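You operate a simulated robot arm through the tools that you are given. There is no shell and no other tool. Be economical: measure what you need, move in short steps, check, and stop when the job is done.

You are at the controls of a simulated two-armed robot. One attempt, no reset.

TASK
Put the slim meter on the right bench table away on the top shelf of the meter rack. Stack the test block labelled "1 mA" from the right bench table on top of the test block labelled "3 mA". Take the 40 A grey relay from the right bench table and leave it on the front of the steel bench. Put the orange module from the left bench table on the right bench table. Screw the lid back on the jar. Press the number two key two times. Shut the bottom cabinet drawer. Turn the humidity knob to 70%. Put the grey block on the front of the steel bench. Open the lens cover. The order is free. Set down upright: grey block.

The check looks at the end state, three seconds after you hand in, the way a careful person would. Anything else that was tipped, shoved, dropped, spilled or broken makes it a failure. Lids that push on must go on centred and level and be pressed home; caps that screw on are set level and turned clockwise until they are tight.

THE ROBOT
Two 7-joint arms with two-finger parallel grippers on one trunk, on a base that drives. Base frame: it is fixed to the floor where the robot stands at the start and does not move with it; the origin is under the middle of the robot, x ahead of it, y to its left, z up; the surface under the hand at the start is at about z = 660. Readings come in mm, rad, newtons and seconds.
The left shoulder is at the start at [50, 158, 1008], the right one opposite. With the tool pointing down near the work surface each hand reaches from about 160 to 660 mm from the robot's upright axis, wherever it stands, measured 20 degrees to its own side. Places, roughly: bottom cabinet drawer [-2100, 7100, 200]; front of the steel bench (34x18 cm) [-2020, -560, 800]; grey block (6x6x8 cm) [-2100, -2500, 800]; grey relay [500, 750, 750]; humidity knob [-1900, -1500, 1000]; jar [500, 3000, 750]; lens cover [-2400, 6800, 1000]; number two key [-2100, 3900, 900]; orange module [500, 2000, 750]; right bench table (220x18 cm) [460, 280, 660]; slim meter [500, -250, 750]; test block [500, 500, 750]; top shelf of the meter rack [-2300, 2500, 1300]. Payload 3.91 kg a hand.
The TCP of each hand is the grasp point between the finger pads, 30 mm short of the fingertips. In the tool frame z runs along the fingers and y along their closing line. The gripper opens to 110 mm. The fingers are 20 mm wide and 10 mm thick; the gripper's body (48 by 112 mm) begins 55 mm behind the TCP.
Orientation is that of the tool frame in the base frame, as [roll, pitch, yaw] about the fixed x, y, z axes, in that order (R = Rz(yaw) Ry(pitch) Rx(roll)). With the fingers straight down and closing along the base's y, the tool's x points along the base's -x, its y along +y and its z along -z.

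THE INTERFACE
- The arms move only by the tool play_rows. It takes "left_increments", "right_increments" or both (then of equal length, played together; a hand with none holds still); each is one flat list of numbers, 7 for each row, row after row: the shift along the tool's x, y, z in mm, then the turn, a rotation vector about the tool's x, y, z in degrees, then the finger opening in mm, from 0 to 110. In form: [tx, ty, tz, rx, ry, rz, gripper, tx, ty, tz, rx, ry, rz, gripper, ...]. A call has 1 to 20 rows; each row shifts and turns the commanded pose from where the row before left it, along the tool's axes as they then stand. Each row takes 0.2 s and may step no farther than 50 mm and 0.15 rad from the row before; otherwise, or with a gripper value out of range, the whole call is refused. Where a pose cannot be reached the arm comes as near as it can. A force on the tool above 40 N (or 10 N above the force at the start of the call, whichever is more), or a blocked arm, ends the call early, and 0.2 s more pass. Each finger travels about 153 mm/s and halts on what it meets, pressing with about 28 N; the grip force reading is that of the motor and also rises with nothing between the fingers. The clock runs only during rows and for 0.2 s after the last one: add rows that do not move to give the fingers time. The reply holds the time, the measured pose of the TCP, the force on the tool along the base axes, the opening and the grip force, in the units named above and with some noise, with the torque about the TCP (base axes, N m) and any sound that the robot's microphone picked up.
- Cameras (640 x 400 px; columns grow to the right, rows downward): "scene" is now at [127.6, 13.6, 1145.4]; the picture's right is [0.16, -0.99, 0.00], its down [-0.58, -0.09, -0.81] and it looks along [0.80, 0.13, -0.58] (base axes); focal length 214 px, centre (320, 200). "left" rides on the left gripper at [73, -17, -103] in its tool frame; the picture's right is [0.23, 0.97, 0.00], its down [-0.76, 0.18, -0.62] and it looks along [-0.61, 0.14, 0.78] (tool axes); focal length 222 px, centre (320, 200). "right" rides on the right gripper at [72, 17, -103] in its tool frame; the picture's right is [-0.23, 0.97, 0.00], its down [-0.76, -0.18, -0.62] and it looks along [-0.61, -0.14, 0.78] (tool axes); focal length 222 px, centre (320, 200). There is no depth. A picture from a camera that has moved, and an enlarged one, comes with that camera's place and axes in the base frame and with its lens.
- camera(camera): a new picture of that camera. No time passes.
- raise_lower(by): slides the trunk up (or, below 0, down) by that many mm; the arms and the scene camera ride with it, the base frame stays. It gives what a move gives, with no picture.
- steer(legs): drives the robot by 1 to 6 legs, each [ahead, turn to the left] in mm and rad, along the robot's own axes; the way and the turn of a leg run together, so that a leg with both is an arc; at most 1500 mm and 3.142 rad a leg. The arms and the cameras ride along, it lands a little off, and it stops where it bumps. It gives what a move gives.
- aim_head(pan, tilt): turns the head with the scene camera to pan (to the left, within 1.396 rad either way) and tilt (down, from -0.506 to 1.204), counted from straight ahead of the robot. It gives what a move gives.
- close_up(camera, box): a new picture of the part [left, top, right, bottom] of that camera's present view, enlarged. No time passes.
- job_done(): hands the job in; it is judged then, once.

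Go step by step. Nothing tells you exact positions but the pictures and the camera data: compare them with the known pose of the tool, close in by small moves and look again before you grip or let go. The budget is 217 turns and 208 pictures, counting those below and the enlarged ones. Unless the task says otherwise, let go and move clear before handing in.

The tools are called after "Call:" as name(argument=value, ...) on one line, values as JSON. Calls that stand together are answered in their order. play_rows: Moves the arms, as the interface text tells. Its arguments: {"type":"object","properties":{"left_increments":{"type":"array","items":{"type":"number"}},"right_increments":{"type":"array","items":{"type":"number"}}},"required":[]} The other tools are called the same way: raise_lower (by) slides the trunk up or down; steer (legs) drives the base; aim_head (pan, tilt) turns the head that bears the scene camera; camera (camera) takes a picture; close_up (camera, box) takes an enlarged picture of a part of a camera's view; job_done () hands the job in.

At the start:

```text
time_s: 0.0
left_ee_pos: [314.4, 387.2, 983.5]
left_ee_rot: [-3.141, -0.001, 3.137]
left_force: [-0.1, 0.1, 0.6]
left_torque: [-0.01, 0.01, 0.0]
left_grip_width: 110.2
left_grasp_force: 0.0
right_ee_pos: [401.5, 32.1, 979.4]
right_ee_rot: [-3.142, 0.001, 3.138]
right_force: [0.5, 0.2, -0.4]
right_torque: [-0.02, 0.02, 0.03]
right_grip_width: 109.7
right_grasp_force: 0.1
trunk travel left (down, up): [-250.0, 232.0]
robot x, y, heading: [1.5, 0.8, -0.003]
head pan, tilt: [0.161, 0.623]
```

scene: 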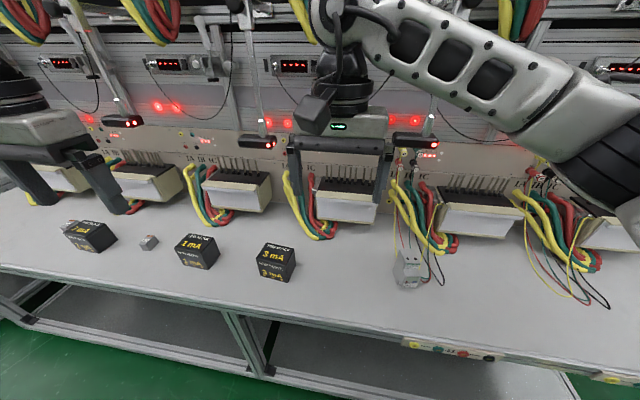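
right: 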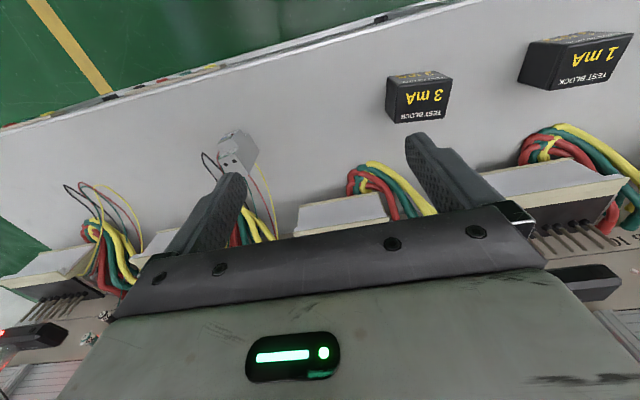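
left: 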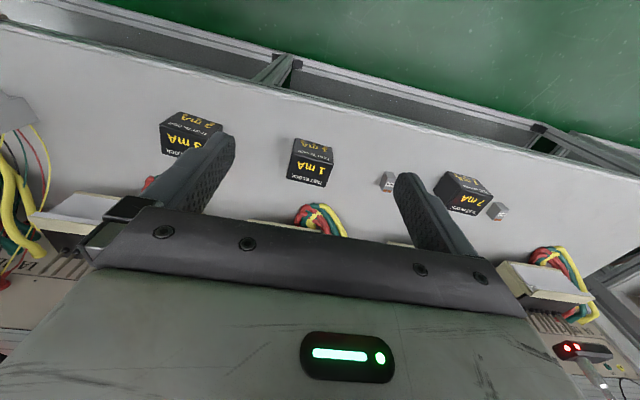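

I see the test blocks (3 mA, 1 mA, one more), small grey cubes and some grey thing on the right bench table. I'll look closer before moving.

Call:
close_up(camera="scene", box=[40, 200, 320, 300])

Call:
close_up(camera="left", box=[370, 150, 530, 250])

Call:
aim_head(pan=-0.6, tilt=0.6)

Call:
camera(camera="scene")

Call:
aim_head(pan=0.9, tilt=0.5)

Call:
camera(camera="scene")

```text
2.29 times, centred on (180, 250) of scene
camera zoom: at [127.6, 13.6, 1145.4], right [0.16, -0.99, 0.0], down [-0.58, -0.09, -0.81], along [0.8, 0.13, -0.58], focal length 490 px, centre (640, 86)
```

zoom: 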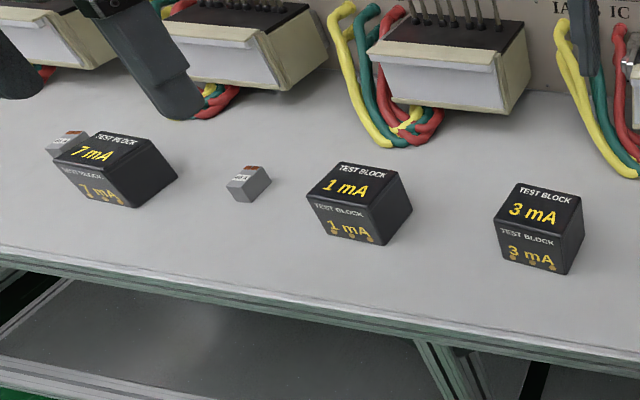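

```text
4.00 times, centred on (450, 200) of left
camera zoom: at [241.5, 370.1, 1086.1], right [-0.22, 0.97, 0.0], down [0.76, 0.17, 0.62], along [0.61, 0.14, -0.78], focal length 888 px, centre (-200, 200)
```

zoom: 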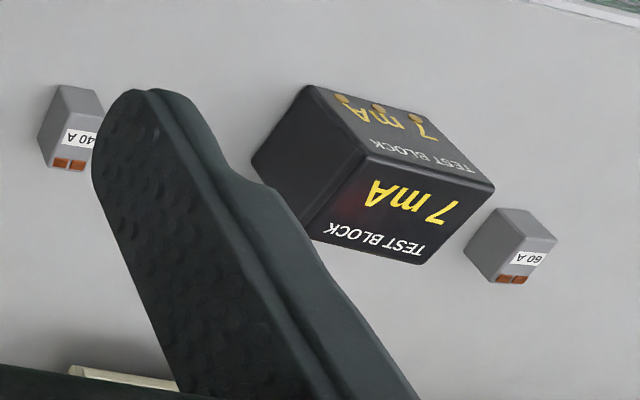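

```text
time_s: 1.1
left_ee_pos: [314.8, 387.1, 984.8]
left_ee_rot: [3.141, 0.0, 3.137]
left_force: [0.3, 0.8, -0.5]
left_torque: [0.02, 0.0, 0.03]
left_grip_width: 110.0
left_grasp_force: 0.0
right_ee_pos: [403.1, 33.2, 980.1]
right_ee_rot: [-3.141, 0.002, 3.136]
right_force: [-0.9, -0.2, 0.3]
right_torque: [-0.02, -0.02, 0.01]
right_grip_width: 110.1
right_grasp_force: 0.1
trunk travel left (down, up): [-250.0, 232.0]
robot x, y, heading: [2.8, -2.4, 0.001]
head pan, tilt: [-0.6, 0.6]
```

```text
202 pictures are left
camera scene: at [114.0, -50.3, 1147.4], right [-0.56, -0.83, 0.0], down [-0.47, 0.32, -0.83], along [0.68, -0.47, -0.56], focal length 214 px, centre (320, 200)
```

scene: 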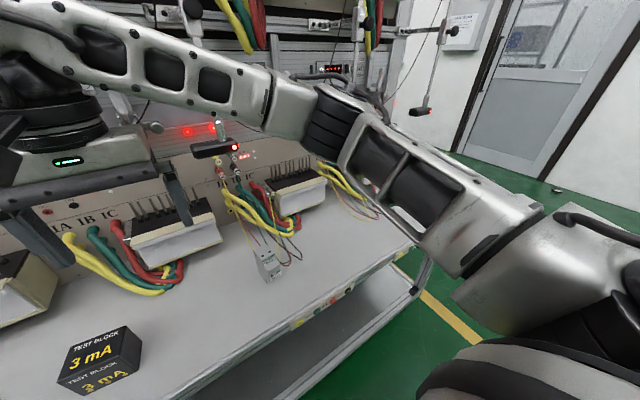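

```text
time_s: 2.7
left_ee_pos: [314.3, 386.7, 984.6]
left_ee_rot: [-3.141, 0.0, 3.136]
left_force: [-0.4, 0.3, -0.4]
left_torque: [-0.01, 0.02, 0.01]
left_grip_width: 109.9
left_grasp_force: 0.1
right_ee_pos: [401.7, 33.0, 980.0]
right_ee_rot: [3.141, -0.001, 3.138]
right_force: [-0.1, 0.2, -0.3]
right_torque: [-0.04, -0.01, -0.03]
right_grip_width: 109.8
right_grasp_force: 0.0
trunk travel left (down, up): [-250.0, 232.0]
robot x, y, heading: [2.0, -4.7, -0.002]
head pan, tilt: [0.901, 0.499]
```

```text
201 pictures are left
camera scene: at [97.6, 70.9, 1156.5], right [0.78, -0.62, 0.0], down [-0.3, -0.38, -0.88], along [0.55, 0.69, -0.48], focal length 214 px, centre (320, 200)
```

scene: 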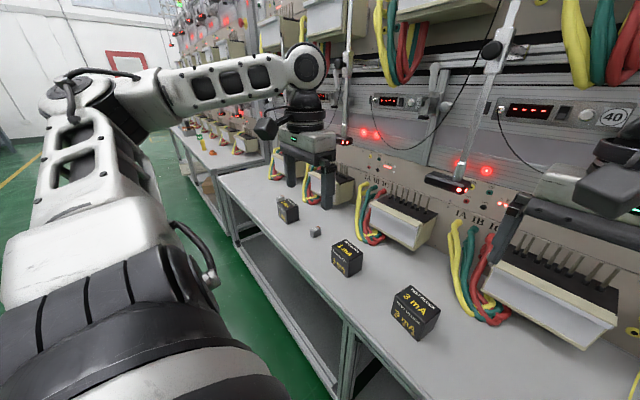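

The relay beside the 7 mA block is 60 A, and the one between 7 mA and 1 mA is 40 A. Next I move the left hand above the 1 mA block and look at the slim meter.

Call:
play_rows(left_increments=[-28, 4.6, 29, 0, 0, 0, 110, -28, 4.6, 29, 0, 0, 0, 110, -28, 4.6, 29, 0, 0, 0, 110, -28, 4.6, 29, 0, 0, 0, 110, -28, 4.6, 29, 0, 0, 0, 110])

Call:
camera(camera="left")

Call:
close_up(camera="right", box=[180, 110, 310, 190])

Call:
aim_head(pan=-0.25, tilt=0.7)

Call:
camera(camera="scene")

```text
time_s: 3.9
left_ee_pos: [453.3, 410.0, 834.9]
left_ee_rot: [-3.14, 0.001, 3.137]
left_force: [-0.2, 0.5, 0.3]
left_torque: [0.0, 0.02, -0.02]
left_grip_width: 110.2
left_grasp_force: 0.1
right_ee_pos: [402.3, 33.1, 980.3]
right_ee_rot: [-3.141, 0.0, 3.137]
right_force: [-0.2, 0.9, -0.3]
right_torque: [0.0, -0.01, 0.0]
right_grip_width: 110.1
right_grasp_force: 0.1
trunk travel left (down, up): [-250.0, 232.0]
robot x, y, heading: [-0.4, -0.7, -0.006]
head pan, tilt: [0.901, 0.499]
```

```text
200 pictures are left
camera left: at [380.8, 393.9, 939.0], right [-0.22, 0.97, 0.0], down [0.76, 0.17, 0.62], along [0.61, 0.14, -0.78], focal length 222 px, centre (320, 200)
```

left: 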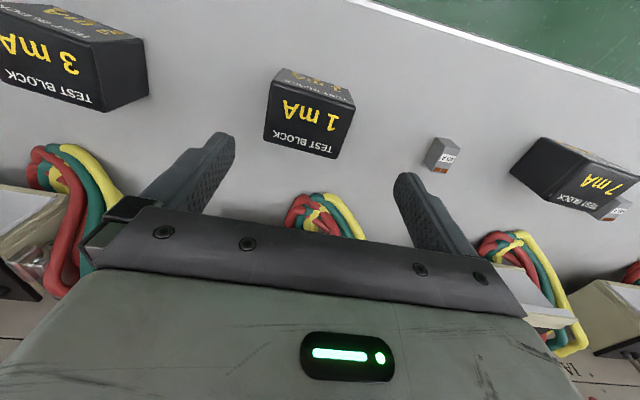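

```text
4.92 times, centred on (245, 150) of right
camera zoom: at [330.5, 51.0, 1083.4], right [0.23, 0.97, 0.0], down [0.76, -0.18, 0.62], along [0.61, -0.14, -0.78], focal length 1094 px, centre (689, 446)
```

zoom: 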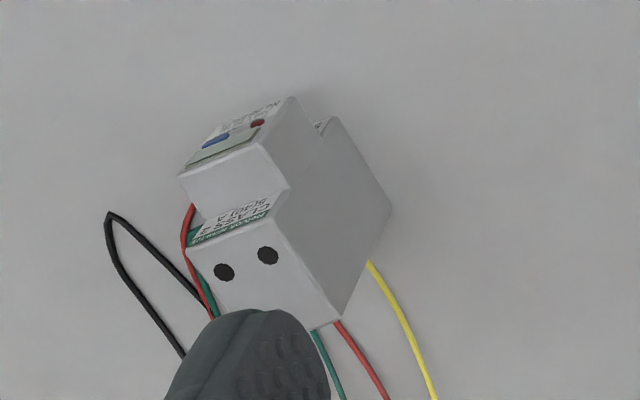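

```text
time_s: 5.3
left_ee_pos: [453.5, 410.6, 838.4]
left_ee_rot: [3.141, 0.0, 3.137]
left_force: [0.4, 0.1, 0.2]
left_torque: [-0.01, -0.06, -0.02]
left_grip_width: 110.2
left_grasp_force: 0.1
right_ee_pos: [400.9, 33.0, 979.8]
right_ee_rot: [-3.142, 0.001, 3.136]
right_force: [-0.2, 0.2, 0.4]
right_torque: [0.0, 0.01, -0.01]
right_grip_width: 109.9
right_grasp_force: 0.0
trunk travel left (down, up): [-250.0, 232.0]
robot x, y, heading: [-1.1, 0.3, -0.004]
head pan, tilt: [-0.25, 0.7]
```

```text
198 pictures are left
camera scene: at [123.3, -21.3, 1138.8], right [-0.25, -0.97, 0.0], down [-0.62, 0.16, -0.77], along [0.74, -0.19, -0.64], focal length 214 px, centre (320, 200)
```

scene: 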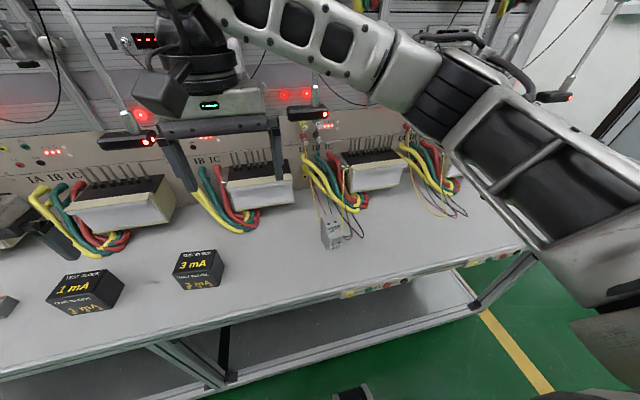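

I see the 1 mA block's top face below the left hand. I zoom to measure its corners, and those of the 3 mA block.

Call:
close_up(camera="left", box=[230, 50, 390, 170])

Call:
close_up(camera="scene", box=[40, 230, 240, 330])

```text
3.33 times, centred on (310, 110) of left
camera zoom: at [380.1, 393.7, 939.8], right [-0.22, 0.97, 0.0], down [0.76, 0.17, 0.62], along [0.61, 0.14, -0.78], focal length 740 px, centre (353, 500)
```

zoom: 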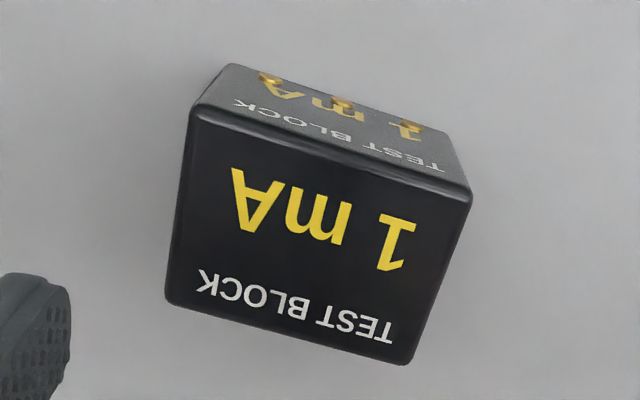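

```text
3.20 times, centred on (140, 280) of scene
camera zoom: at [123.3, -21.3, 1138.8], right [-0.25, -0.97, 0.0], down [-0.62, 0.16, -0.77], along [0.74, -0.19, -0.64], focal length 686 px, centre (896, -56)
```

zoom: 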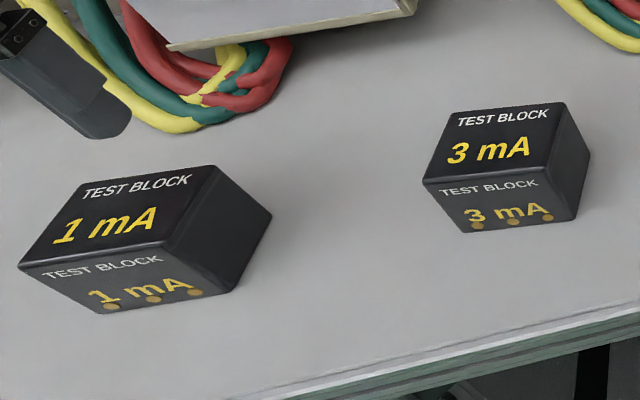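

The 1 mA block is about 73 × 52 × 70 mm, centred near (457, 400) and yawed about -3.5°. I align and descend partway.

Call:
play_rows(left_increments=[-3.5, -10.5, 20, 0, 0, 3.5, 110, 0, 0, 25, 0, 0, 0, 110, 0, 0, 23, 0, 0, 0, 110, 0, 0, 0, 0, 0, 0, 110])

Call:
camera(camera="left")

```text
time_s: 6.3
left_ee_pos: [459.2, 398.0, 769.9]
left_ee_rot: [3.141, 0.001, 3.074]
left_force: [0.8, -0.6, 0.3]
left_torque: [0.02, 0.02, 0.01]
left_grip_width: 109.9
left_grasp_force: 0.1
right_ee_pos: [402.5, 33.1, 980.9]
right_ee_rot: [3.14, 0.002, 3.138]
right_force: [-0.4, 0.4, -0.3]
right_torque: [-0.01, -0.02, -0.01]
right_grip_width: 110.0
right_grasp_force: 0.0
trunk travel left (down, up): [-250.0, 232.0]
robot x, y, heading: [-0.6, 2.5, 0.004]
head pan, tilt: [-0.25, 0.7]
```

```text
195 pictures are left
camera left: at [383.8, 386.6, 872.9], right [-0.16, 0.99, 0.0], down [0.77, 0.13, 0.62], along [0.62, 0.1, -0.78], focal length 222 px, centre (320, 200)
```

left: 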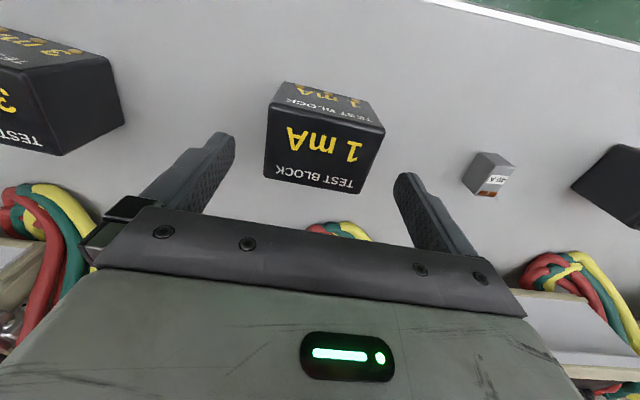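

The block is centred under the hand. I descend, grip, and lift.

Call:
play_rows(left_increments=[2, 0, 22, 0, 0, 0, 110, 0, 0, 22, 0, 0, 0, 110, 0, 0, 20, 0, 0, 0, 110, 0, 0, 0, 0, 0, 0, 110, 0, 0, 0, 0, 0, 0, 60, 0, 0, 0, 0, 0, 0, 60, 0, 0, 0, 0, 0, 0, 60, 0, 0, 0, 0, 0, 0, 60])

Call:
camera(camera="left")

```text
time_s: 8.1
left_ee_pos: [457.5, 397.2, 706.7]
left_ee_rot: [3.141, 0.0, 3.074]
left_force: [0.5, 1.4, 0.6]
left_torque: [0.21, -0.14, 0.03]
left_grip_width: 79.9
left_grasp_force: 28.2
right_ee_pos: [402.3, 32.5, 979.9]
right_ee_rot: [3.141, 0.001, 3.136]
right_force: [0.7, -0.8, -0.2]
right_torque: [-0.04, 0.03, 0.01]
right_grip_width: 110.0
right_grasp_force: 0.2
trunk travel left (down, up): [-250.0, 232.0]
robot x, y, heading: [1.0, -3.0, 0.003]
head pan, tilt: [-0.25, 0.7]
```

```text
194 pictures are left
camera left: at [382.6, 385.8, 809.0], right [-0.16, 0.99, 0.0], down [0.77, 0.13, 0.62], along [0.62, 0.1, -0.78], focal length 222 px, centre (320, 200)
```

left: 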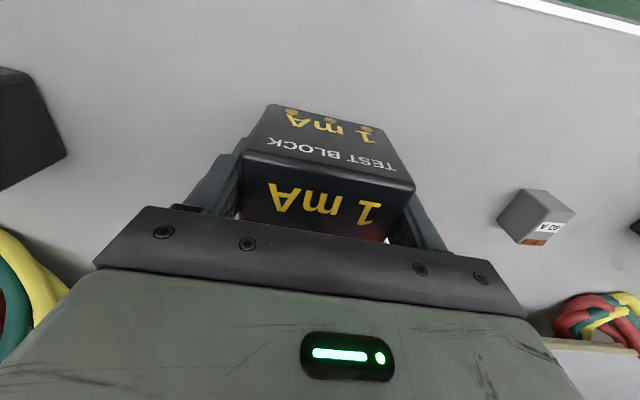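

The 1 mA block is gripped (80 mm wide, about 60 high). I lift it and move partway toward the 3 mA block to measure that one.

Call:
play_rows(left_increments=[0, 0, -30, 0, 0, 0, 55, 0, 0, -40, 0, 0, 0, 55, 0, 0, -40, 0, 0, 0, 55, 0, 0, -40, 0, 0, 0, 55, 0, -40, 0, 0, 0, 0, 55, 0, -40, 0, 0, 0, 0, 55, 0, 0, 0, 0, 0, 0, 55])

Call:
close_up(camera="left", box=[0, 0, 320, 200])

Call:
aim_head(pan=0.35, tilt=0.75)

Call:
camera(camera="scene")

```text
time_s: 9.7
left_ee_pos: [449.9, 318.1, 855.0]
left_ee_rot: [3.141, -0.001, 3.076]
left_force: [-0.4, 0.7, -0.1]
left_torque: [0.0, -0.03, 0.03]
left_grip_width: 54.8
left_grasp_force: 0.0
right_ee_pos: [403.4, 33.2, 981.0]
right_ee_rot: [-3.141, 0.001, 3.137]
right_force: [0.5, 0.0, -0.8]
right_torque: [-0.02, -0.03, 0.02]
right_grip_width: 110.1
right_grasp_force: 0.1
trunk travel left (down, up): [-250.0, 232.0]
robot x, y, heading: [-0.7, -0.6, 0.002]
head pan, tilt: [-0.25, 0.7]
```

```text
2.00 times, centred on (160, 100) of left
camera zoom: at [376.1, 307.0, 958.3], right [-0.16, 0.99, 0.0], down [0.77, 0.13, 0.62], along [0.61, 0.1, -0.78], focal length 444 px, centre (640, 400)
```

zoom: 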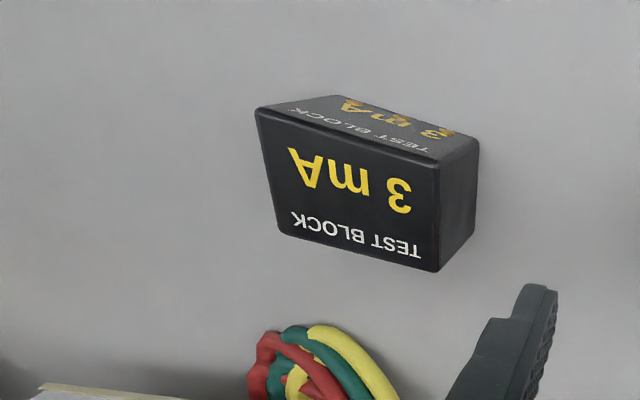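

```text
time_s: 10.7
left_ee_pos: [450.5, 319.0, 855.9]
left_ee_rot: [-3.141, 0.0, 3.076]
left_force: [-1.3, 0.2, -0.1]
left_torque: [-0.01, -0.01, 0.0]
left_grip_width: 55.2
left_grasp_force: 0.0
right_ee_pos: [401.5, 32.8, 979.6]
right_ee_rot: [3.14, 0.0, 3.137]
right_force: [-0.1, 0.4, 0.6]
right_torque: [0.02, -0.02, 0.03]
right_grip_width: 110.2
right_grasp_force: 0.0
trunk travel left (down, up): [-250.0, 232.0]
robot x, y, heading: [-0.0, 0.9, -0.002]
head pan, tilt: [0.351, 0.75]
```

```text
192 pictures are left
camera scene: at [118.8, 28.0, 1134.5], right [0.34, -0.94, 0.0], down [-0.64, -0.23, -0.73], along [0.69, 0.25, -0.68], focal length 214 px, centre (320, 200)
```

scene: 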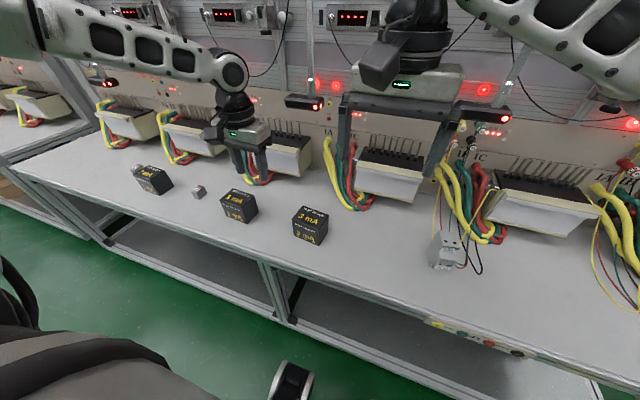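

The block slipped out of the grip and is still standing near its spot. I look at it again from above.

Call:
play_rows(left_increments=[0, 40, 0, 0, 0, 0, 110, 0, 40, 0, 0, 0, 0, 110, 0, 0, 0, 0, 0, 0, 110])

Call:
close_up(camera="left", box=[200, 20, 440, 170])

Call:
close_up(camera="scene", box=[120, 150, 360, 270])

```text
time_s: 11.5
left_ee_pos: [455.7, 397.1, 854.8]
left_ee_rot: [-3.141, 0.0, 3.076]
left_force: [-0.4, 1.1, 0.4]
left_torque: [0.02, 0.01, -0.02]
left_grip_width: 109.9
left_grasp_force: 0.0
right_ee_pos: [403.0, 31.8, 981.0]
right_ee_rot: [3.141, 0.0, 3.137]
right_force: [-0.1, -0.3, 0.7]
right_torque: [-0.01, 0.0, -0.01]
right_grip_width: 109.9
right_grasp_force: 0.1
trunk travel left (down, up): [-250.0, 232.0]
robot x, y, heading: [1.0, -0.2, 0.002]
head pan, tilt: [0.351, 0.75]
```

```text
2.67 times, centred on (320, 95) of left
camera zoom: at [381.5, 385.6, 957.7], right [-0.16, 0.99, 0.0], down [0.77, 0.13, 0.62], along [0.61, 0.1, -0.78], focal length 592 px, centre (320, 480)
```

zoom: 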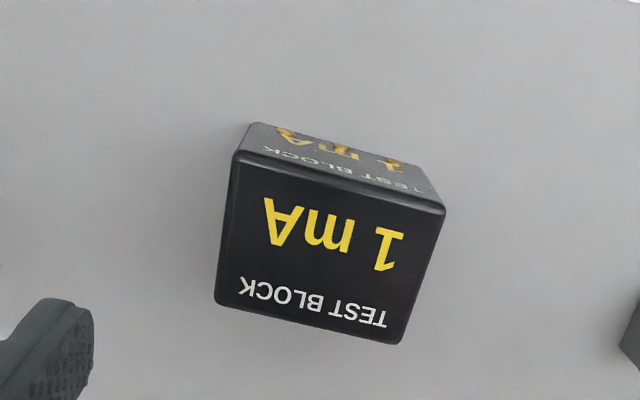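

```text
2.67 times, centred on (240, 210) of scene
camera zoom: at [118.8, 28.1, 1134.5], right [0.34, -0.94, 0.0], down [-0.64, -0.23, -0.73], along [0.69, 0.25, -0.68], focal length 572 px, centre (533, 173)
```

zoom: 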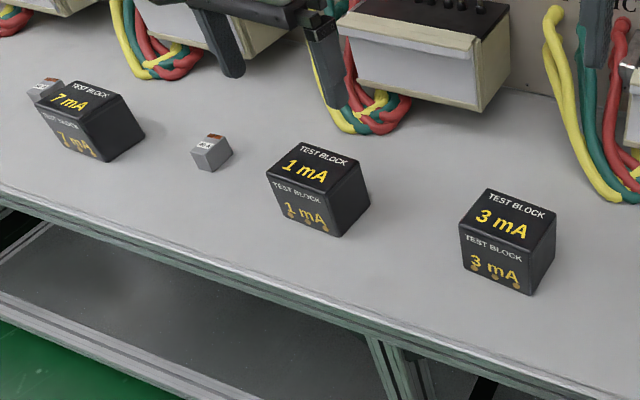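

The block stands as before and the alignment is good. I grip again with a full close command and lift very slowly to watch the load.

Call:
play_rows(left_increments=[0, 3, 40, 0, 0, 0, 110, 0, 0, 40, 0, 0, 0, 110, 0, 0, 40, 0, 0, 0, 110, 0, 0, 32, 0, 0, 0, 110, 0, 0, 0, 0, 0, 0, 110, 0, 0, 0, 0, 0, 0, 60, 0, 0, 0, 0, 0, 0, 0, 0, 0, 0, 0, 0, 0, 0, 0, 0, 0, 0, 0, 0, 0, 0, 0, -2, 0, 0, 0, 0, 0, 0, -3, 0, 0, 0, 0, 0, 0, -5, 0, 0, 0, 0])

Call:
camera(camera="left")

```text
time_s: 14.1
left_ee_pos: [454.9, 401.7, 714.2]
left_ee_rot: [-3.14, 0.0, 3.076]
left_force: [-0.5, 0.6, -2.8]
left_torque: [-0.01, -0.04, -0.01]
left_grip_width: 80.1
left_grasp_force: 27.6
right_ee_pos: [402.9, 33.1, 979.6]
right_ee_rot: [3.141, 0.001, 3.138]
right_force: [0.3, 0.2, 0.5]
right_torque: [0.0, -0.03, -0.02]
right_grip_width: 110.0
right_grasp_force: 0.0
trunk travel left (down, up): [-250.0, 232.0]
robot x, y, heading: [-1.7, -2.8, 0.003]
head pan, tilt: [0.351, 0.75]
```

```text
189 pictures are left
camera left: at [382.3, 390.0, 816.4], right [-0.16, 0.99, 0.0], down [0.77, 0.13, 0.62], along [0.61, 0.1, -0.78], focal length 222 px, centre (320, 200)
```

left: 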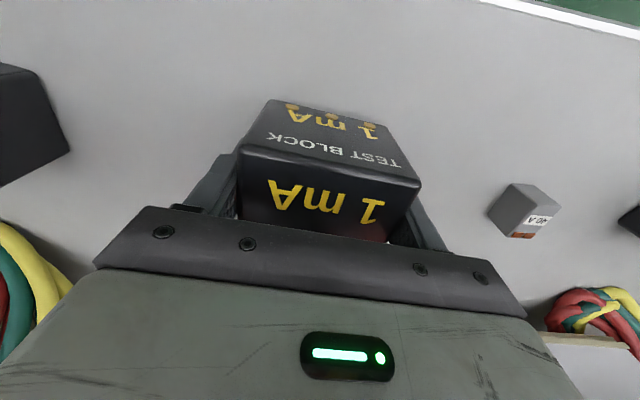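

The load is light (2.8 N). I continue lifting gently and check it comes along.

Call:
play_rows(left_increments=[0, 0, -8, 0, 0, 0, 0, 0, 0, -12, 0, 0, 0, 0, 0, 0, -15, 0, 0, 0, 0, 0, 0, -20, 0, 0, 0, 0, 0, 0, -20, 0, 0, 0, 0, 0, 0, -20, 0, 0, 0, 0, 0, 0, -20, 0, 0, 0, 0, 0, 0, -20, 0, 0, 0, 0])

Call:
camera(camera="left")

```text
time_s: 15.9
left_ee_pos: [455.8, 402.9, 850.6]
left_ee_rot: [3.14, 0.0, 3.075]
left_force: [-0.8, -0.3, -2.0]
left_torque: [0.02, -0.04, -0.02]
left_grip_width: 79.9
left_grasp_force: 28.3
right_ee_pos: [402.7, 32.8, 979.7]
right_ee_rot: [-3.141, 0.0, 3.136]
right_force: [0.4, -0.3, -0.3]
right_torque: [0.0, 0.04, 0.0]
right_grip_width: 110.0
right_grasp_force: 0.0
trunk travel left (down, up): [-250.0, 232.0]
robot x, y, heading: [0.2, -1.2, -0.0]
head pan, tilt: [0.351, 0.75]
```

```text
188 pictures are left
camera left: at [382.1, 390.5, 953.2], right [-0.16, 0.99, 0.0], down [0.77, 0.13, 0.62], along [0.61, 0.1, -0.78], focal length 222 px, centre (320, 200)
```

left: 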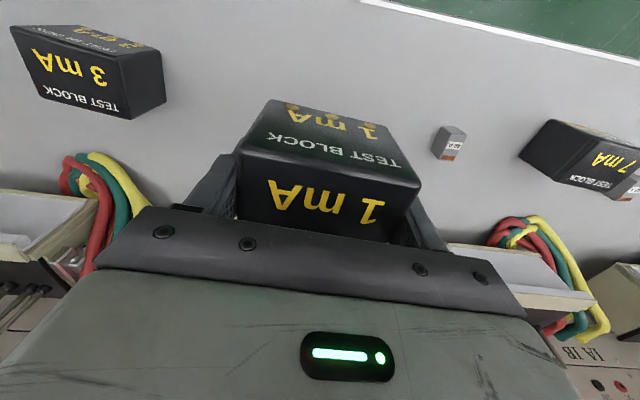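

The 1 mA block is held firmly now. I refine the 3 mA block's position from both hand cameras.

Call:
play_rows(left_increments=[0, -20, 0, 0, 0, 0, 0, 0, -25, 0, 0, 0, 0, 0, 0, -30, 0, 0, 0, 0, 0, 0, -30, 0, 0, 0, 0, 0, 0, -20, 0, 0, 0, 0, 0, 0, 0, 0, 0, 0, 0, 0])

Call:
close_up(camera="left", box=[80, 0, 272, 120])

Call:
close_up(camera="right", box=[340, 45, 500, 145])

```text
time_s: 17.3
left_ee_pos: [449.3, 276.1, 849.3]
left_ee_rot: [3.141, 0.001, 3.076]
left_force: [-0.4, 0.1, -3.4]
left_torque: [-0.01, 0.01, -0.03]
left_grip_width: 79.8
left_grasp_force: 28.0
right_ee_pos: [403.1, 32.4, 981.0]
right_ee_rot: [3.141, 0.0, 3.137]
right_force: [0.6, -0.1, -0.1]
right_torque: [-0.01, -0.01, -0.01]
right_grip_width: 110.2
right_grasp_force: 0.0
trunk travel left (down, up): [-250.0, 232.0]
robot x, y, heading: [0.6, 2.5, -0.005]
head pan, tilt: [0.351, 0.75]
```

```text
3.33 times, centred on (176, 60) of left
camera zoom: at [375.1, 264.4, 952.1], right [-0.16, 0.99, 0.0], down [0.77, 0.13, 0.62], along [0.61, 0.1, -0.78], focal length 740 px, centre (800, 667)
```

zoom: 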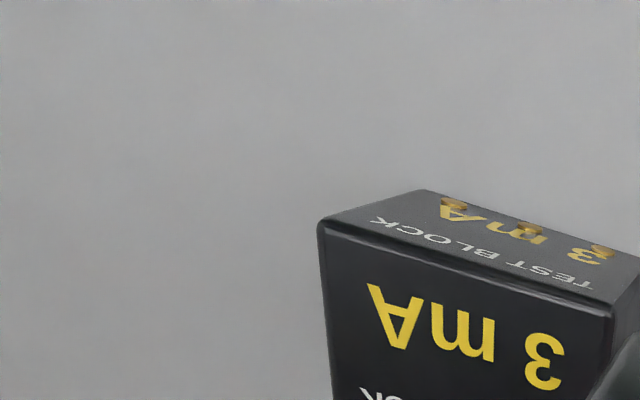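

```text
4.00 times, centred on (420, 95) of right
camera zoom: at [330.4, 51.0, 1083.4], right [0.23, 0.97, 0.0], down [0.76, -0.18, 0.62], along [0.61, -0.14, -0.78], focal length 888 px, centre (-80, 620)
```

zoom: 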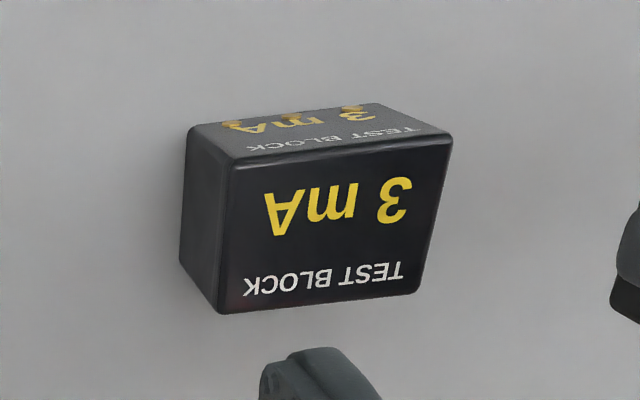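

Triangulating gives the 3 mA centre at about (458, 179), top at z≈730, yaw about -6.5°. I move over it and stop just above.

Call:
play_rows(left_increments=[-3, -20, 0, 0, 0, 0, 0, -4, -26, 0, 0, 0, 0, 0, -4.3, -26, 0, 0, 0, 2.7, 0, -4, -24.2, 0, 0, 0, 0, 0, 0, 0, 20, 0, 0, 0, 0, 0, 0, 20, 0, 0, 0, 0, 0, 0, 15, 0, 0, 0, 0, 0, 0, 0, 0, 0, 0, 0])

Call:
aim_head(pan=0.3, tilt=0.65)

Call:
close_up(camera="scene", box=[240, 140, 400, 260])

Call:
close_up(camera="right", box=[340, 45, 500, 145])

Call:
camera(camera="left")

```text
time_s: 19.1
left_ee_pos: [455.6, 180.2, 793.7]
left_ee_rot: [-3.142, 0.0, 3.027]
left_force: [0.1, 0.2, -2.6]
left_torque: [-0.01, -0.01, 0.01]
left_grip_width: 80.0
left_grasp_force: 28.5
right_ee_pos: [402.5, 32.9, 978.6]
right_ee_rot: [3.141, -0.001, 3.139]
right_force: [-0.3, -0.2, -0.3]
right_torque: [-0.03, 0.02, 0.04]
right_grip_width: 110.0
right_grasp_force: 0.0
trunk travel left (down, up): [-250.0, 232.0]
robot x, y, heading: [1.0, 0.6, 0.001]
head pan, tilt: [0.351, 0.75]
```

```text
time_s: 19.8
left_ee_pos: [455.9, 179.8, 794.1]
left_ee_rot: [3.141, 0.001, 3.028]
left_force: [-0.4, -0.1, -3.8]
left_torque: [-0.02, -0.01, -0.01]
left_grip_width: 79.9
left_grasp_force: 27.8
right_ee_pos: [402.5, 32.9, 979.7]
right_ee_rot: [-3.141, 0.0, 3.139]
right_force: [0.1, 0.9, 0.3]
right_torque: [0.0, 0.01, 0.01]
right_grip_width: 109.9
right_grasp_force: 0.0
trunk travel left (down, up): [-250.0, 232.0]
robot x, y, heading: [0.7, 0.4, 0.001]
head pan, tilt: [0.3, 0.649]
```

```text
3.33 times, centred on (320, 200) of scene
camera zoom: at [124.1, 25.4, 1143.0], right [0.3, -0.96, 0.0], down [-0.58, -0.18, -0.8], along [0.76, 0.24, -0.61], focal length 715 px, centre (320, 200)
```

zoom: 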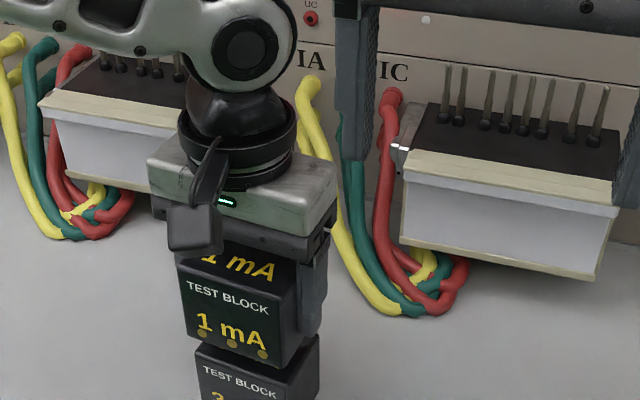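

```text
4.00 times, centred on (420, 95) of right
camera zoom: at [330.4, 51.0, 1083.4], right [0.23, 0.97, 0.0], down [0.76, -0.18, 0.62], along [0.61, -0.14, -0.78], focal length 888 px, centre (-80, 620)
```

zoom: 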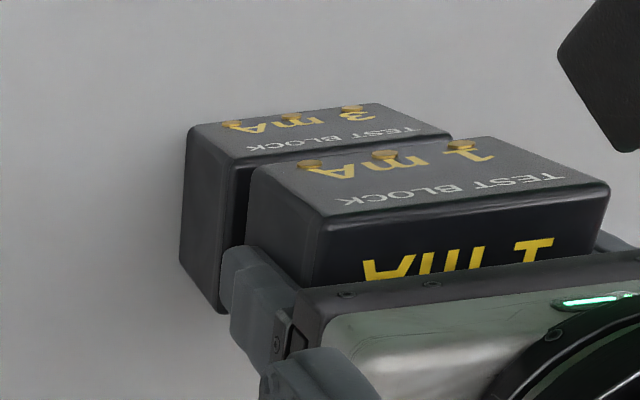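

```text
183 pictures are left
camera left: at [381.7, 171.7, 896.3], right [-0.12, 0.99, 0.0], down [0.78, 0.09, 0.62], along [0.62, 0.07, -0.78], focal length 222 px, centre (320, 200)
```

left: 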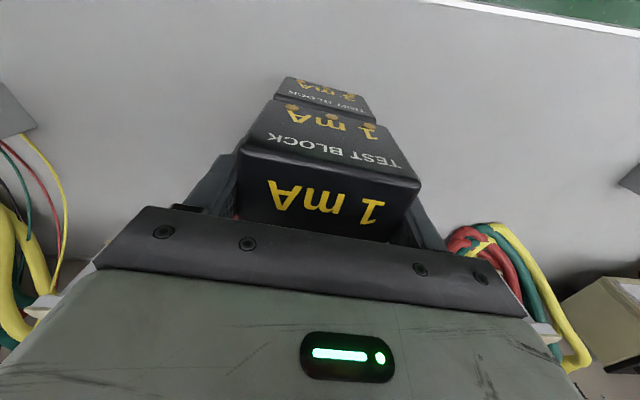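

The 1 mA block sits lined up above the 3 mA one. I lower it gently until contact.

Call:
play_rows(left_increments=[0, 0, 5, 0, 0, 0, 0, 0, 0, 5, 0, 0, 0, 0, 0, 0, 4, 0, 0, 0, 0, 0, 0, 3, 0, 0, 0, 0, 0, 0, 1, 0, 0, 0, 0, 0, 0, 0, 0, 0, 0, 0])

Call:
close_up(camera="scene", box=[240, 180, 400, 300])

```text
time_s: 21.1
left_ee_pos: [457.2, 178.8, 778.1]
left_ee_rot: [3.141, 0.0, 3.032]
left_force: [0.4, 0.0, -3.3]
left_torque: [-0.01, 0.0, 0.01]
left_grip_width: 79.9
left_grasp_force: 28.4
right_ee_pos: [402.3, 32.8, 981.1]
right_ee_rot: [3.141, -0.002, 3.136]
right_force: [0.8, -0.3, -0.4]
right_torque: [0.03, 0.01, 0.05]
right_grip_width: 110.0
right_grasp_force: 0.0
trunk travel left (down, up): [-250.0, 232.0]
robot x, y, heading: [-0.3, -1.0, -0.002]
head pan, tilt: [0.3, 0.649]
```

```text
3.33 times, centred on (320, 240) of scene
camera zoom: at [124.1, 25.4, 1143.1], right [0.3, -0.96, 0.0], down [-0.58, -0.18, -0.8], along [0.76, 0.24, -0.6], focal length 715 px, centre (320, 67)
```

zoom: 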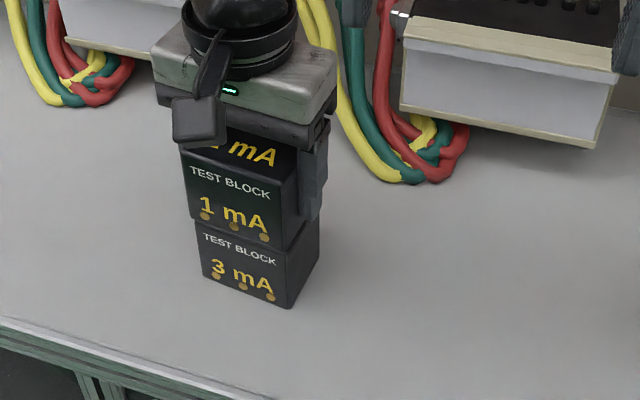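

Alignment looks good, with contact not yet made. I continue down in 1 mm steps.

Call:
play_rows(left_increments=[0, 0, 1, 0, 0, 0, 0, 0, 0, 1, 0, 0, 0, 0, 0, 0, 1, 0, 0, 0, 0, 0, 0, 1, 0, 0, 0, 0, 0, 0, 0, 0, 0, 0, 0])

```text
time_s: 22.4
left_ee_pos: [456.4, 179.3, 774.4]
left_ee_rot: [3.142, 0.001, 3.03]
left_force: [-0.4, 2.3, 7.6]
left_torque: [0.14, 0.23, -0.04]
left_grip_width: 80.1
left_grasp_force: 28.1
right_ee_pos: [401.0, 32.8, 980.2]
right_ee_rot: [-3.141, 0.0, 3.136]
right_force: [0.4, -0.4, -0.9]
right_torque: [-0.02, 0.04, -0.03]
right_grip_width: 110.0
right_grasp_force: 0.1
trunk travel left (down, up): [-250.0, 232.0]
robot x, y, heading: [-0.6, -5.4, -0.004]
head pan, tilt: [0.3, 0.649]
```

Contact is made. I open slowly and rise clear.

Call:
play_rows(left_increments=[0, 0, -0.5, 0, 0, 0, 0, 0, 0, 0, 0, 0, 0, 76, 0, 0, 0, 0, 0, 0, 85, 0, 0, 0, 0, 0, 0, 95, 0, 0, 0, 0, 0, 0, 110, 0, 0, -5, 0, 0, 0, 110, 0, 0, -20, 0, 0, 0, 110, 0, 0, -30, 0, 0, 0, 110, 0, 0, -30, 0, 0, 0, 110, 0, 0, -30, 0, 0, 0, 110, 0, 0, 0, 0, 0, 0, 110])

Call:
camera(camera="left")

Call:
camera(camera="scene")

```text
time_s: 24.8
left_ee_pos: [454.2, 179.9, 886.8]
left_ee_rot: [-3.141, 0.001, 3.028]
left_force: [0.4, 0.1, 0.3]
left_torque: [0.03, -0.01, 0.01]
left_grip_width: 109.8
left_grasp_force: 0.1
right_ee_pos: [402.3, 32.3, 980.9]
right_ee_rot: [-3.14, 0.0, 3.136]
right_force: [0.3, -0.5, -0.8]
right_torque: [-0.03, -0.02, -0.04]
right_grip_width: 110.0
right_grasp_force: 0.1
trunk travel left (down, up): [-250.0, 232.0]
robot x, y, heading: [1.4, -1.8, -0.0]
head pan, tilt: [0.3, 0.649]
```

```text
181 pictures are left
camera left: at [379.7, 171.4, 989.5], right [-0.12, 0.99, 0.0], down [0.78, 0.09, 0.62], along [0.62, 0.07, -0.78], focal length 222 px, centre (320, 200)
```

left: 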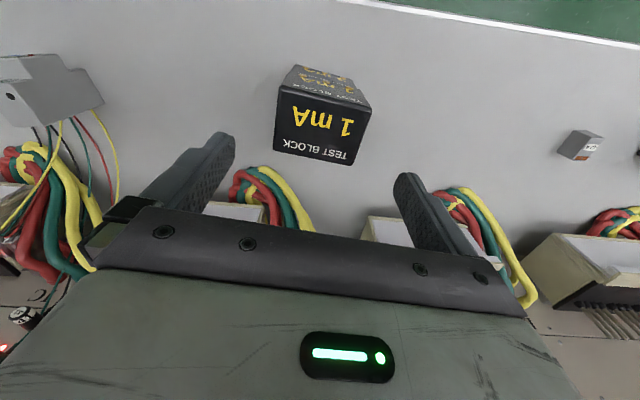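

```text
180 pictures are left
camera scene: at [123.9, 25.3, 1143.1], right [0.3, -0.96, 0.0], down [-0.58, -0.18, -0.8], along [0.76, 0.24, -0.6], focal length 214 px, centre (320, 200)
```

scene: 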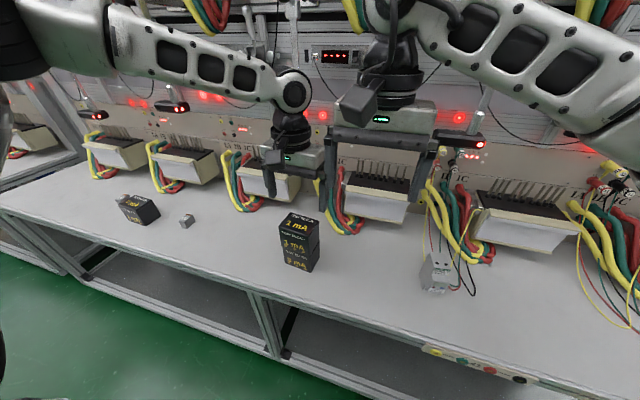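

The stack stands. Next I bring the right hand above the slim meter and pull the left hand back.

Call:
play_rows(left_increments=[27, 24, -14, 0, 0, 0, 110, 27, 24, -14, 0, 0, 0, 110, 27, 24, -14, 0, 0, 0, 110, 27, 24, -14, 0, 0, 0, 110, 27, 24, -14, 0, 0, 0, 110, 0, 0, 0, 0, 0, 0, 110], right_increments=[-16, -36, 26, 0, 0, 0, 110, -16, -36, 26, 0, 0, 0, 110, -16, -36, 26, 0, 0, 0, 110, -16, -36, 26, 0, 0, 0, 110, -16, -36, 26, 0, 0, 0, 110, 0, 0, 0, 0, 0, 0, 110])

Call:
camera(camera="right")

Call:
aim_head(pan=-0.3, tilt=0.75)

Call:
close_up(camera="scene", box=[240, 140, 400, 240])

```text
time_s: 26.1
left_ee_pos: [334.2, 313.3, 959.1]
left_ee_rot: [-3.141, 0.001, 3.027]
left_force: [0.1, 0.0, 0.6]
left_torque: [0.04, 0.01, 0.0]
left_grip_width: 110.0
left_grasp_force: 0.1
right_ee_pos: [482.3, -150.3, 851.0]
right_ee_rot: [-3.14, 0.0, 3.138]
right_force: [-0.6, -0.4, -0.3]
right_torque: [-0.01, -0.01, -0.03]
right_grip_width: 109.9
right_grasp_force: 0.0
trunk travel left (down, up): [-250.0, 232.0]
robot x, y, heading: [2.4, 1.5, 0.003]
head pan, tilt: [0.3, 0.649]
```

```text
179 pictures are left
camera right: at [409.9, -132.5, 954.6], right [0.23, 0.97, 0.0], down [0.76, -0.18, 0.62], along [0.61, -0.14, -0.78], focal length 222 px, centre (320, 200)
```

right: 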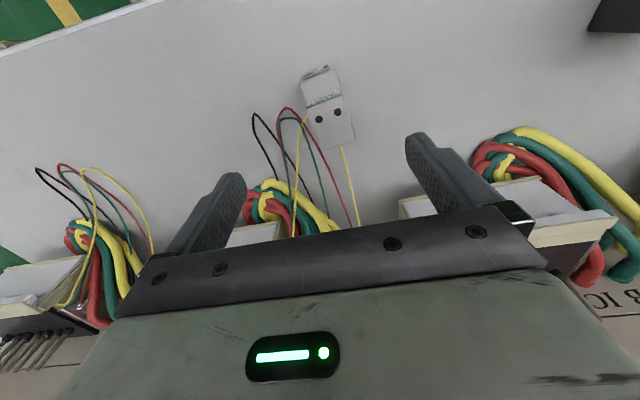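

```text
time_s: 27.1
left_ee_pos: [334.9, 312.5, 958.2]
left_ee_rot: [3.141, 0.0, 3.028]
left_force: [-0.1, -0.4, 0.0]
left_torque: [0.02, 0.0, 0.02]
left_grip_width: 110.1
left_grasp_force: 0.1
right_ee_pos: [481.5, -149.8, 851.8]
right_ee_rot: [3.141, 0.001, 3.139]
right_force: [-0.1, -0.4, -0.4]
right_torque: [0.0, -0.01, 0.04]
right_grip_width: 110.1
right_grasp_force: 0.0
trunk travel left (down, up): [-250.0, 232.0]
robot x, y, heading: [0.2, -1.2, -0.002]
head pan, tilt: [-0.3, 0.75]
```

```text
4.00 times, centred on (320, 190) of scene
camera zoom: at [120.2, -24.8, 1134.5], right [-0.29, -0.96, 0.0], down [-0.65, 0.2, -0.73], along [0.7, -0.22, -0.68], focal length 858 px, centre (320, 240)
```

zoom: 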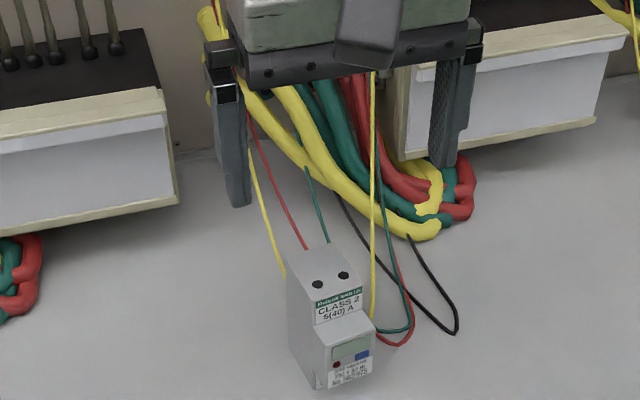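

The slim meter lies on its back with its step facing the robot. I zoom in to measure it.

Call:
close_up(camera="right", box=[250, 40, 410, 160])

Call:
camera(camera="scene")

```text
3.33 times, centred on (330, 100) of right
camera zoom: at [409.8, -132.0, 954.9], right [0.23, 0.97, 0.0], down [0.76, -0.18, 0.62], along [0.61, -0.14, -0.78], focal length 740 px, centre (287, 533)
```

zoom: 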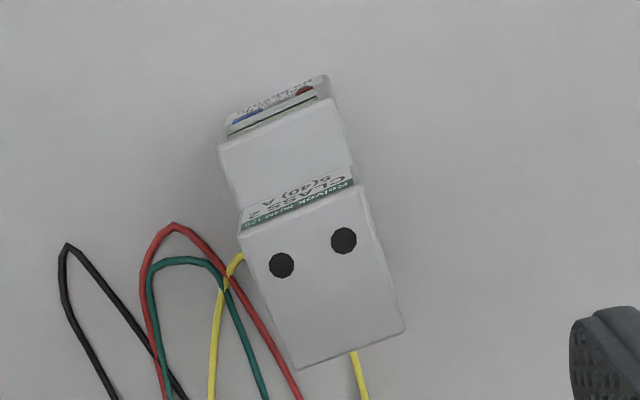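

```text
176 pictures are left
camera scene: at [120.2, -24.8, 1134.5], right [-0.29, -0.96, 0.0], down [-0.65, 0.2, -0.73], along [0.7, -0.22, -0.68], focal length 214 px, centre (320, 200)
```

scene: 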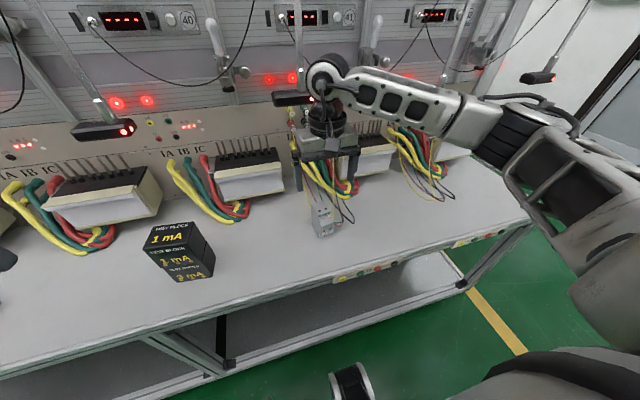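

The meter stands upright, about 100 mm tall (top z≈760), centred near (478, -138) and yawed about +8.5°. I align the right hand above it with a narrower opening.

Call:
play_rows(right_increments=[4, 12, 10, 0, 0, -4.3, 80, 0, 0, 20, 0, 0, -4.4, 70, 0, 0, 20, 0, 0, 0, 70, 0, 0, 0, 0, 0, 0, 70])

Call:
camera(camera="right")

Call:
close_up(camera="scene", box=[250, 140, 410, 260])

```text
time_s: 28.1
left_ee_pos: [334.7, 312.6, 958.7]
left_ee_rot: [3.141, 0.002, 3.03]
left_force: [-0.5, -0.7, 0.3]
left_torque: [0.0, 0.02, -0.03]
left_grip_width: 110.2
left_grasp_force: 0.1
right_ee_pos: [478.4, -134.9, 799.9]
right_ee_rot: [3.141, 0.001, -2.992]
right_force: [0.3, -0.2, 0.4]
right_torque: [-0.02, -0.02, -0.01]
right_grip_width: 70.0
right_grasp_force: 0.1
trunk travel left (down, up): [-250.0, 232.0]
robot x, y, heading: [-0.0, 0.1, 0.001]
head pan, tilt: [-0.3, 0.75]
```

```text
175 pictures are left
camera right: at [405.0, -128.2, 903.4], right [0.08, 1.0, 0.0], down [0.78, -0.06, 0.62], along [0.62, -0.05, -0.78], focal length 222 px, centre (320, 200)
```

right: 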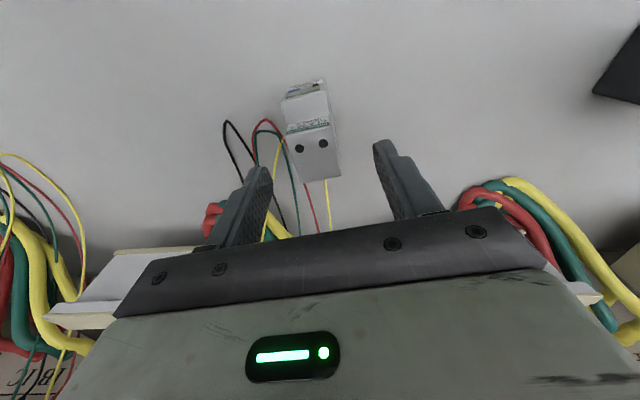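

```text
3.33 times, centred on (330, 200) of scene
camera zoom: at [120.2, -24.9, 1134.5], right [-0.3, -0.96, 0.0], down [-0.65, 0.2, -0.73], along [0.7, -0.22, -0.68], focal length 715 px, centre (287, 200)
```

zoom: 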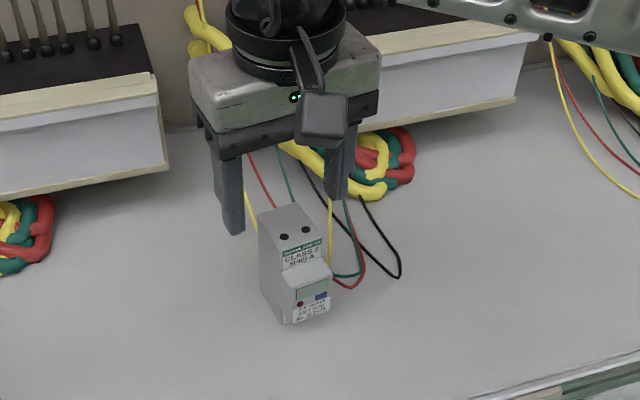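

The hand is aligned to within 3 mm. I descend, grip and lift slowly.

Call:
play_rows(right_increments=[0, -2.5, 20, 0, 0, 0, 70, 0, 0, 20, 0, 0, 0, 70, 0, 0, 15, 0, 0, 0, 70, 0, 0, 10, 0, 0, 0, 70, 0, 0, 0, 0, 0, 0, 70, 0, 0, 0, 0, 0, 0, 50, 0, 0, 0, 0, 0, 0, 40, 0, 0, 0, 0, 0, 0, 0, 0, 0, 0, 0, 0, 0, 0, 0, 0, 0, 0, 0, 0, 0, 0, 0, -3, 0, 0, 0, 0, 0, 0, -5, 0, 0, 0, 0, 0, 0, -8, 0, 0, 0, 0])

Call:
camera(camera="right")

Call:
close_up(camera="scene", box=[250, 140, 410, 260])

```text
time_s: 30.9
left_ee_pos: [333.4, 312.8, 958.5]
left_ee_rot: [-3.14, -0.002, 3.027]
left_force: [-0.2, 1.1, 0.0]
left_torque: [0.01, 0.0, 0.0]
left_grip_width: 110.2
left_grasp_force: 0.1
right_ee_pos: [476.3, -138.6, 750.9]
right_ee_rot: [3.141, 0.0, -2.994]
right_force: [-0.6, 0.1, -1.3]
right_torque: [-0.02, 0.0, -0.01]
right_grip_width: 35.7
right_grasp_force: 28.2
trunk travel left (down, up): [-250.0, 232.0]
robot x, y, heading: [-1.3, -1.0, 0.003]
head pan, tilt: [-0.3, 0.75]
```

```text
173 pictures are left
camera right: at [403.5, -131.2, 854.5], right [0.08, 1.0, 0.0], down [0.78, -0.06, 0.62], along [0.62, -0.05, -0.78], focal length 222 px, centre (320, 200)
```

right: 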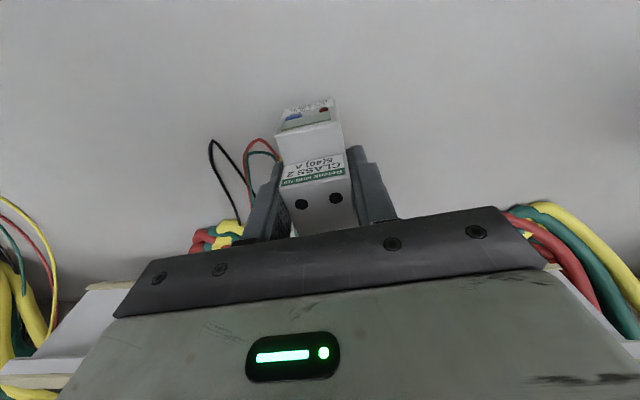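

```text
3.33 times, centred on (330, 200) of scene
camera zoom: at [120.2, -24.9, 1134.5], right [-0.3, -0.96, 0.0], down [-0.65, 0.2, -0.73], along [0.7, -0.22, -0.68], focal length 715 px, centre (287, 200)
```

zoom: 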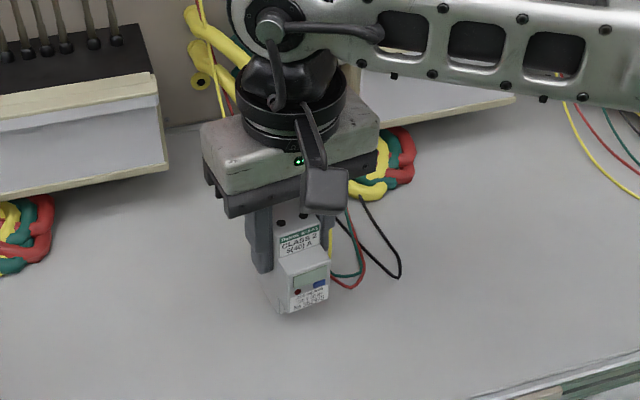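

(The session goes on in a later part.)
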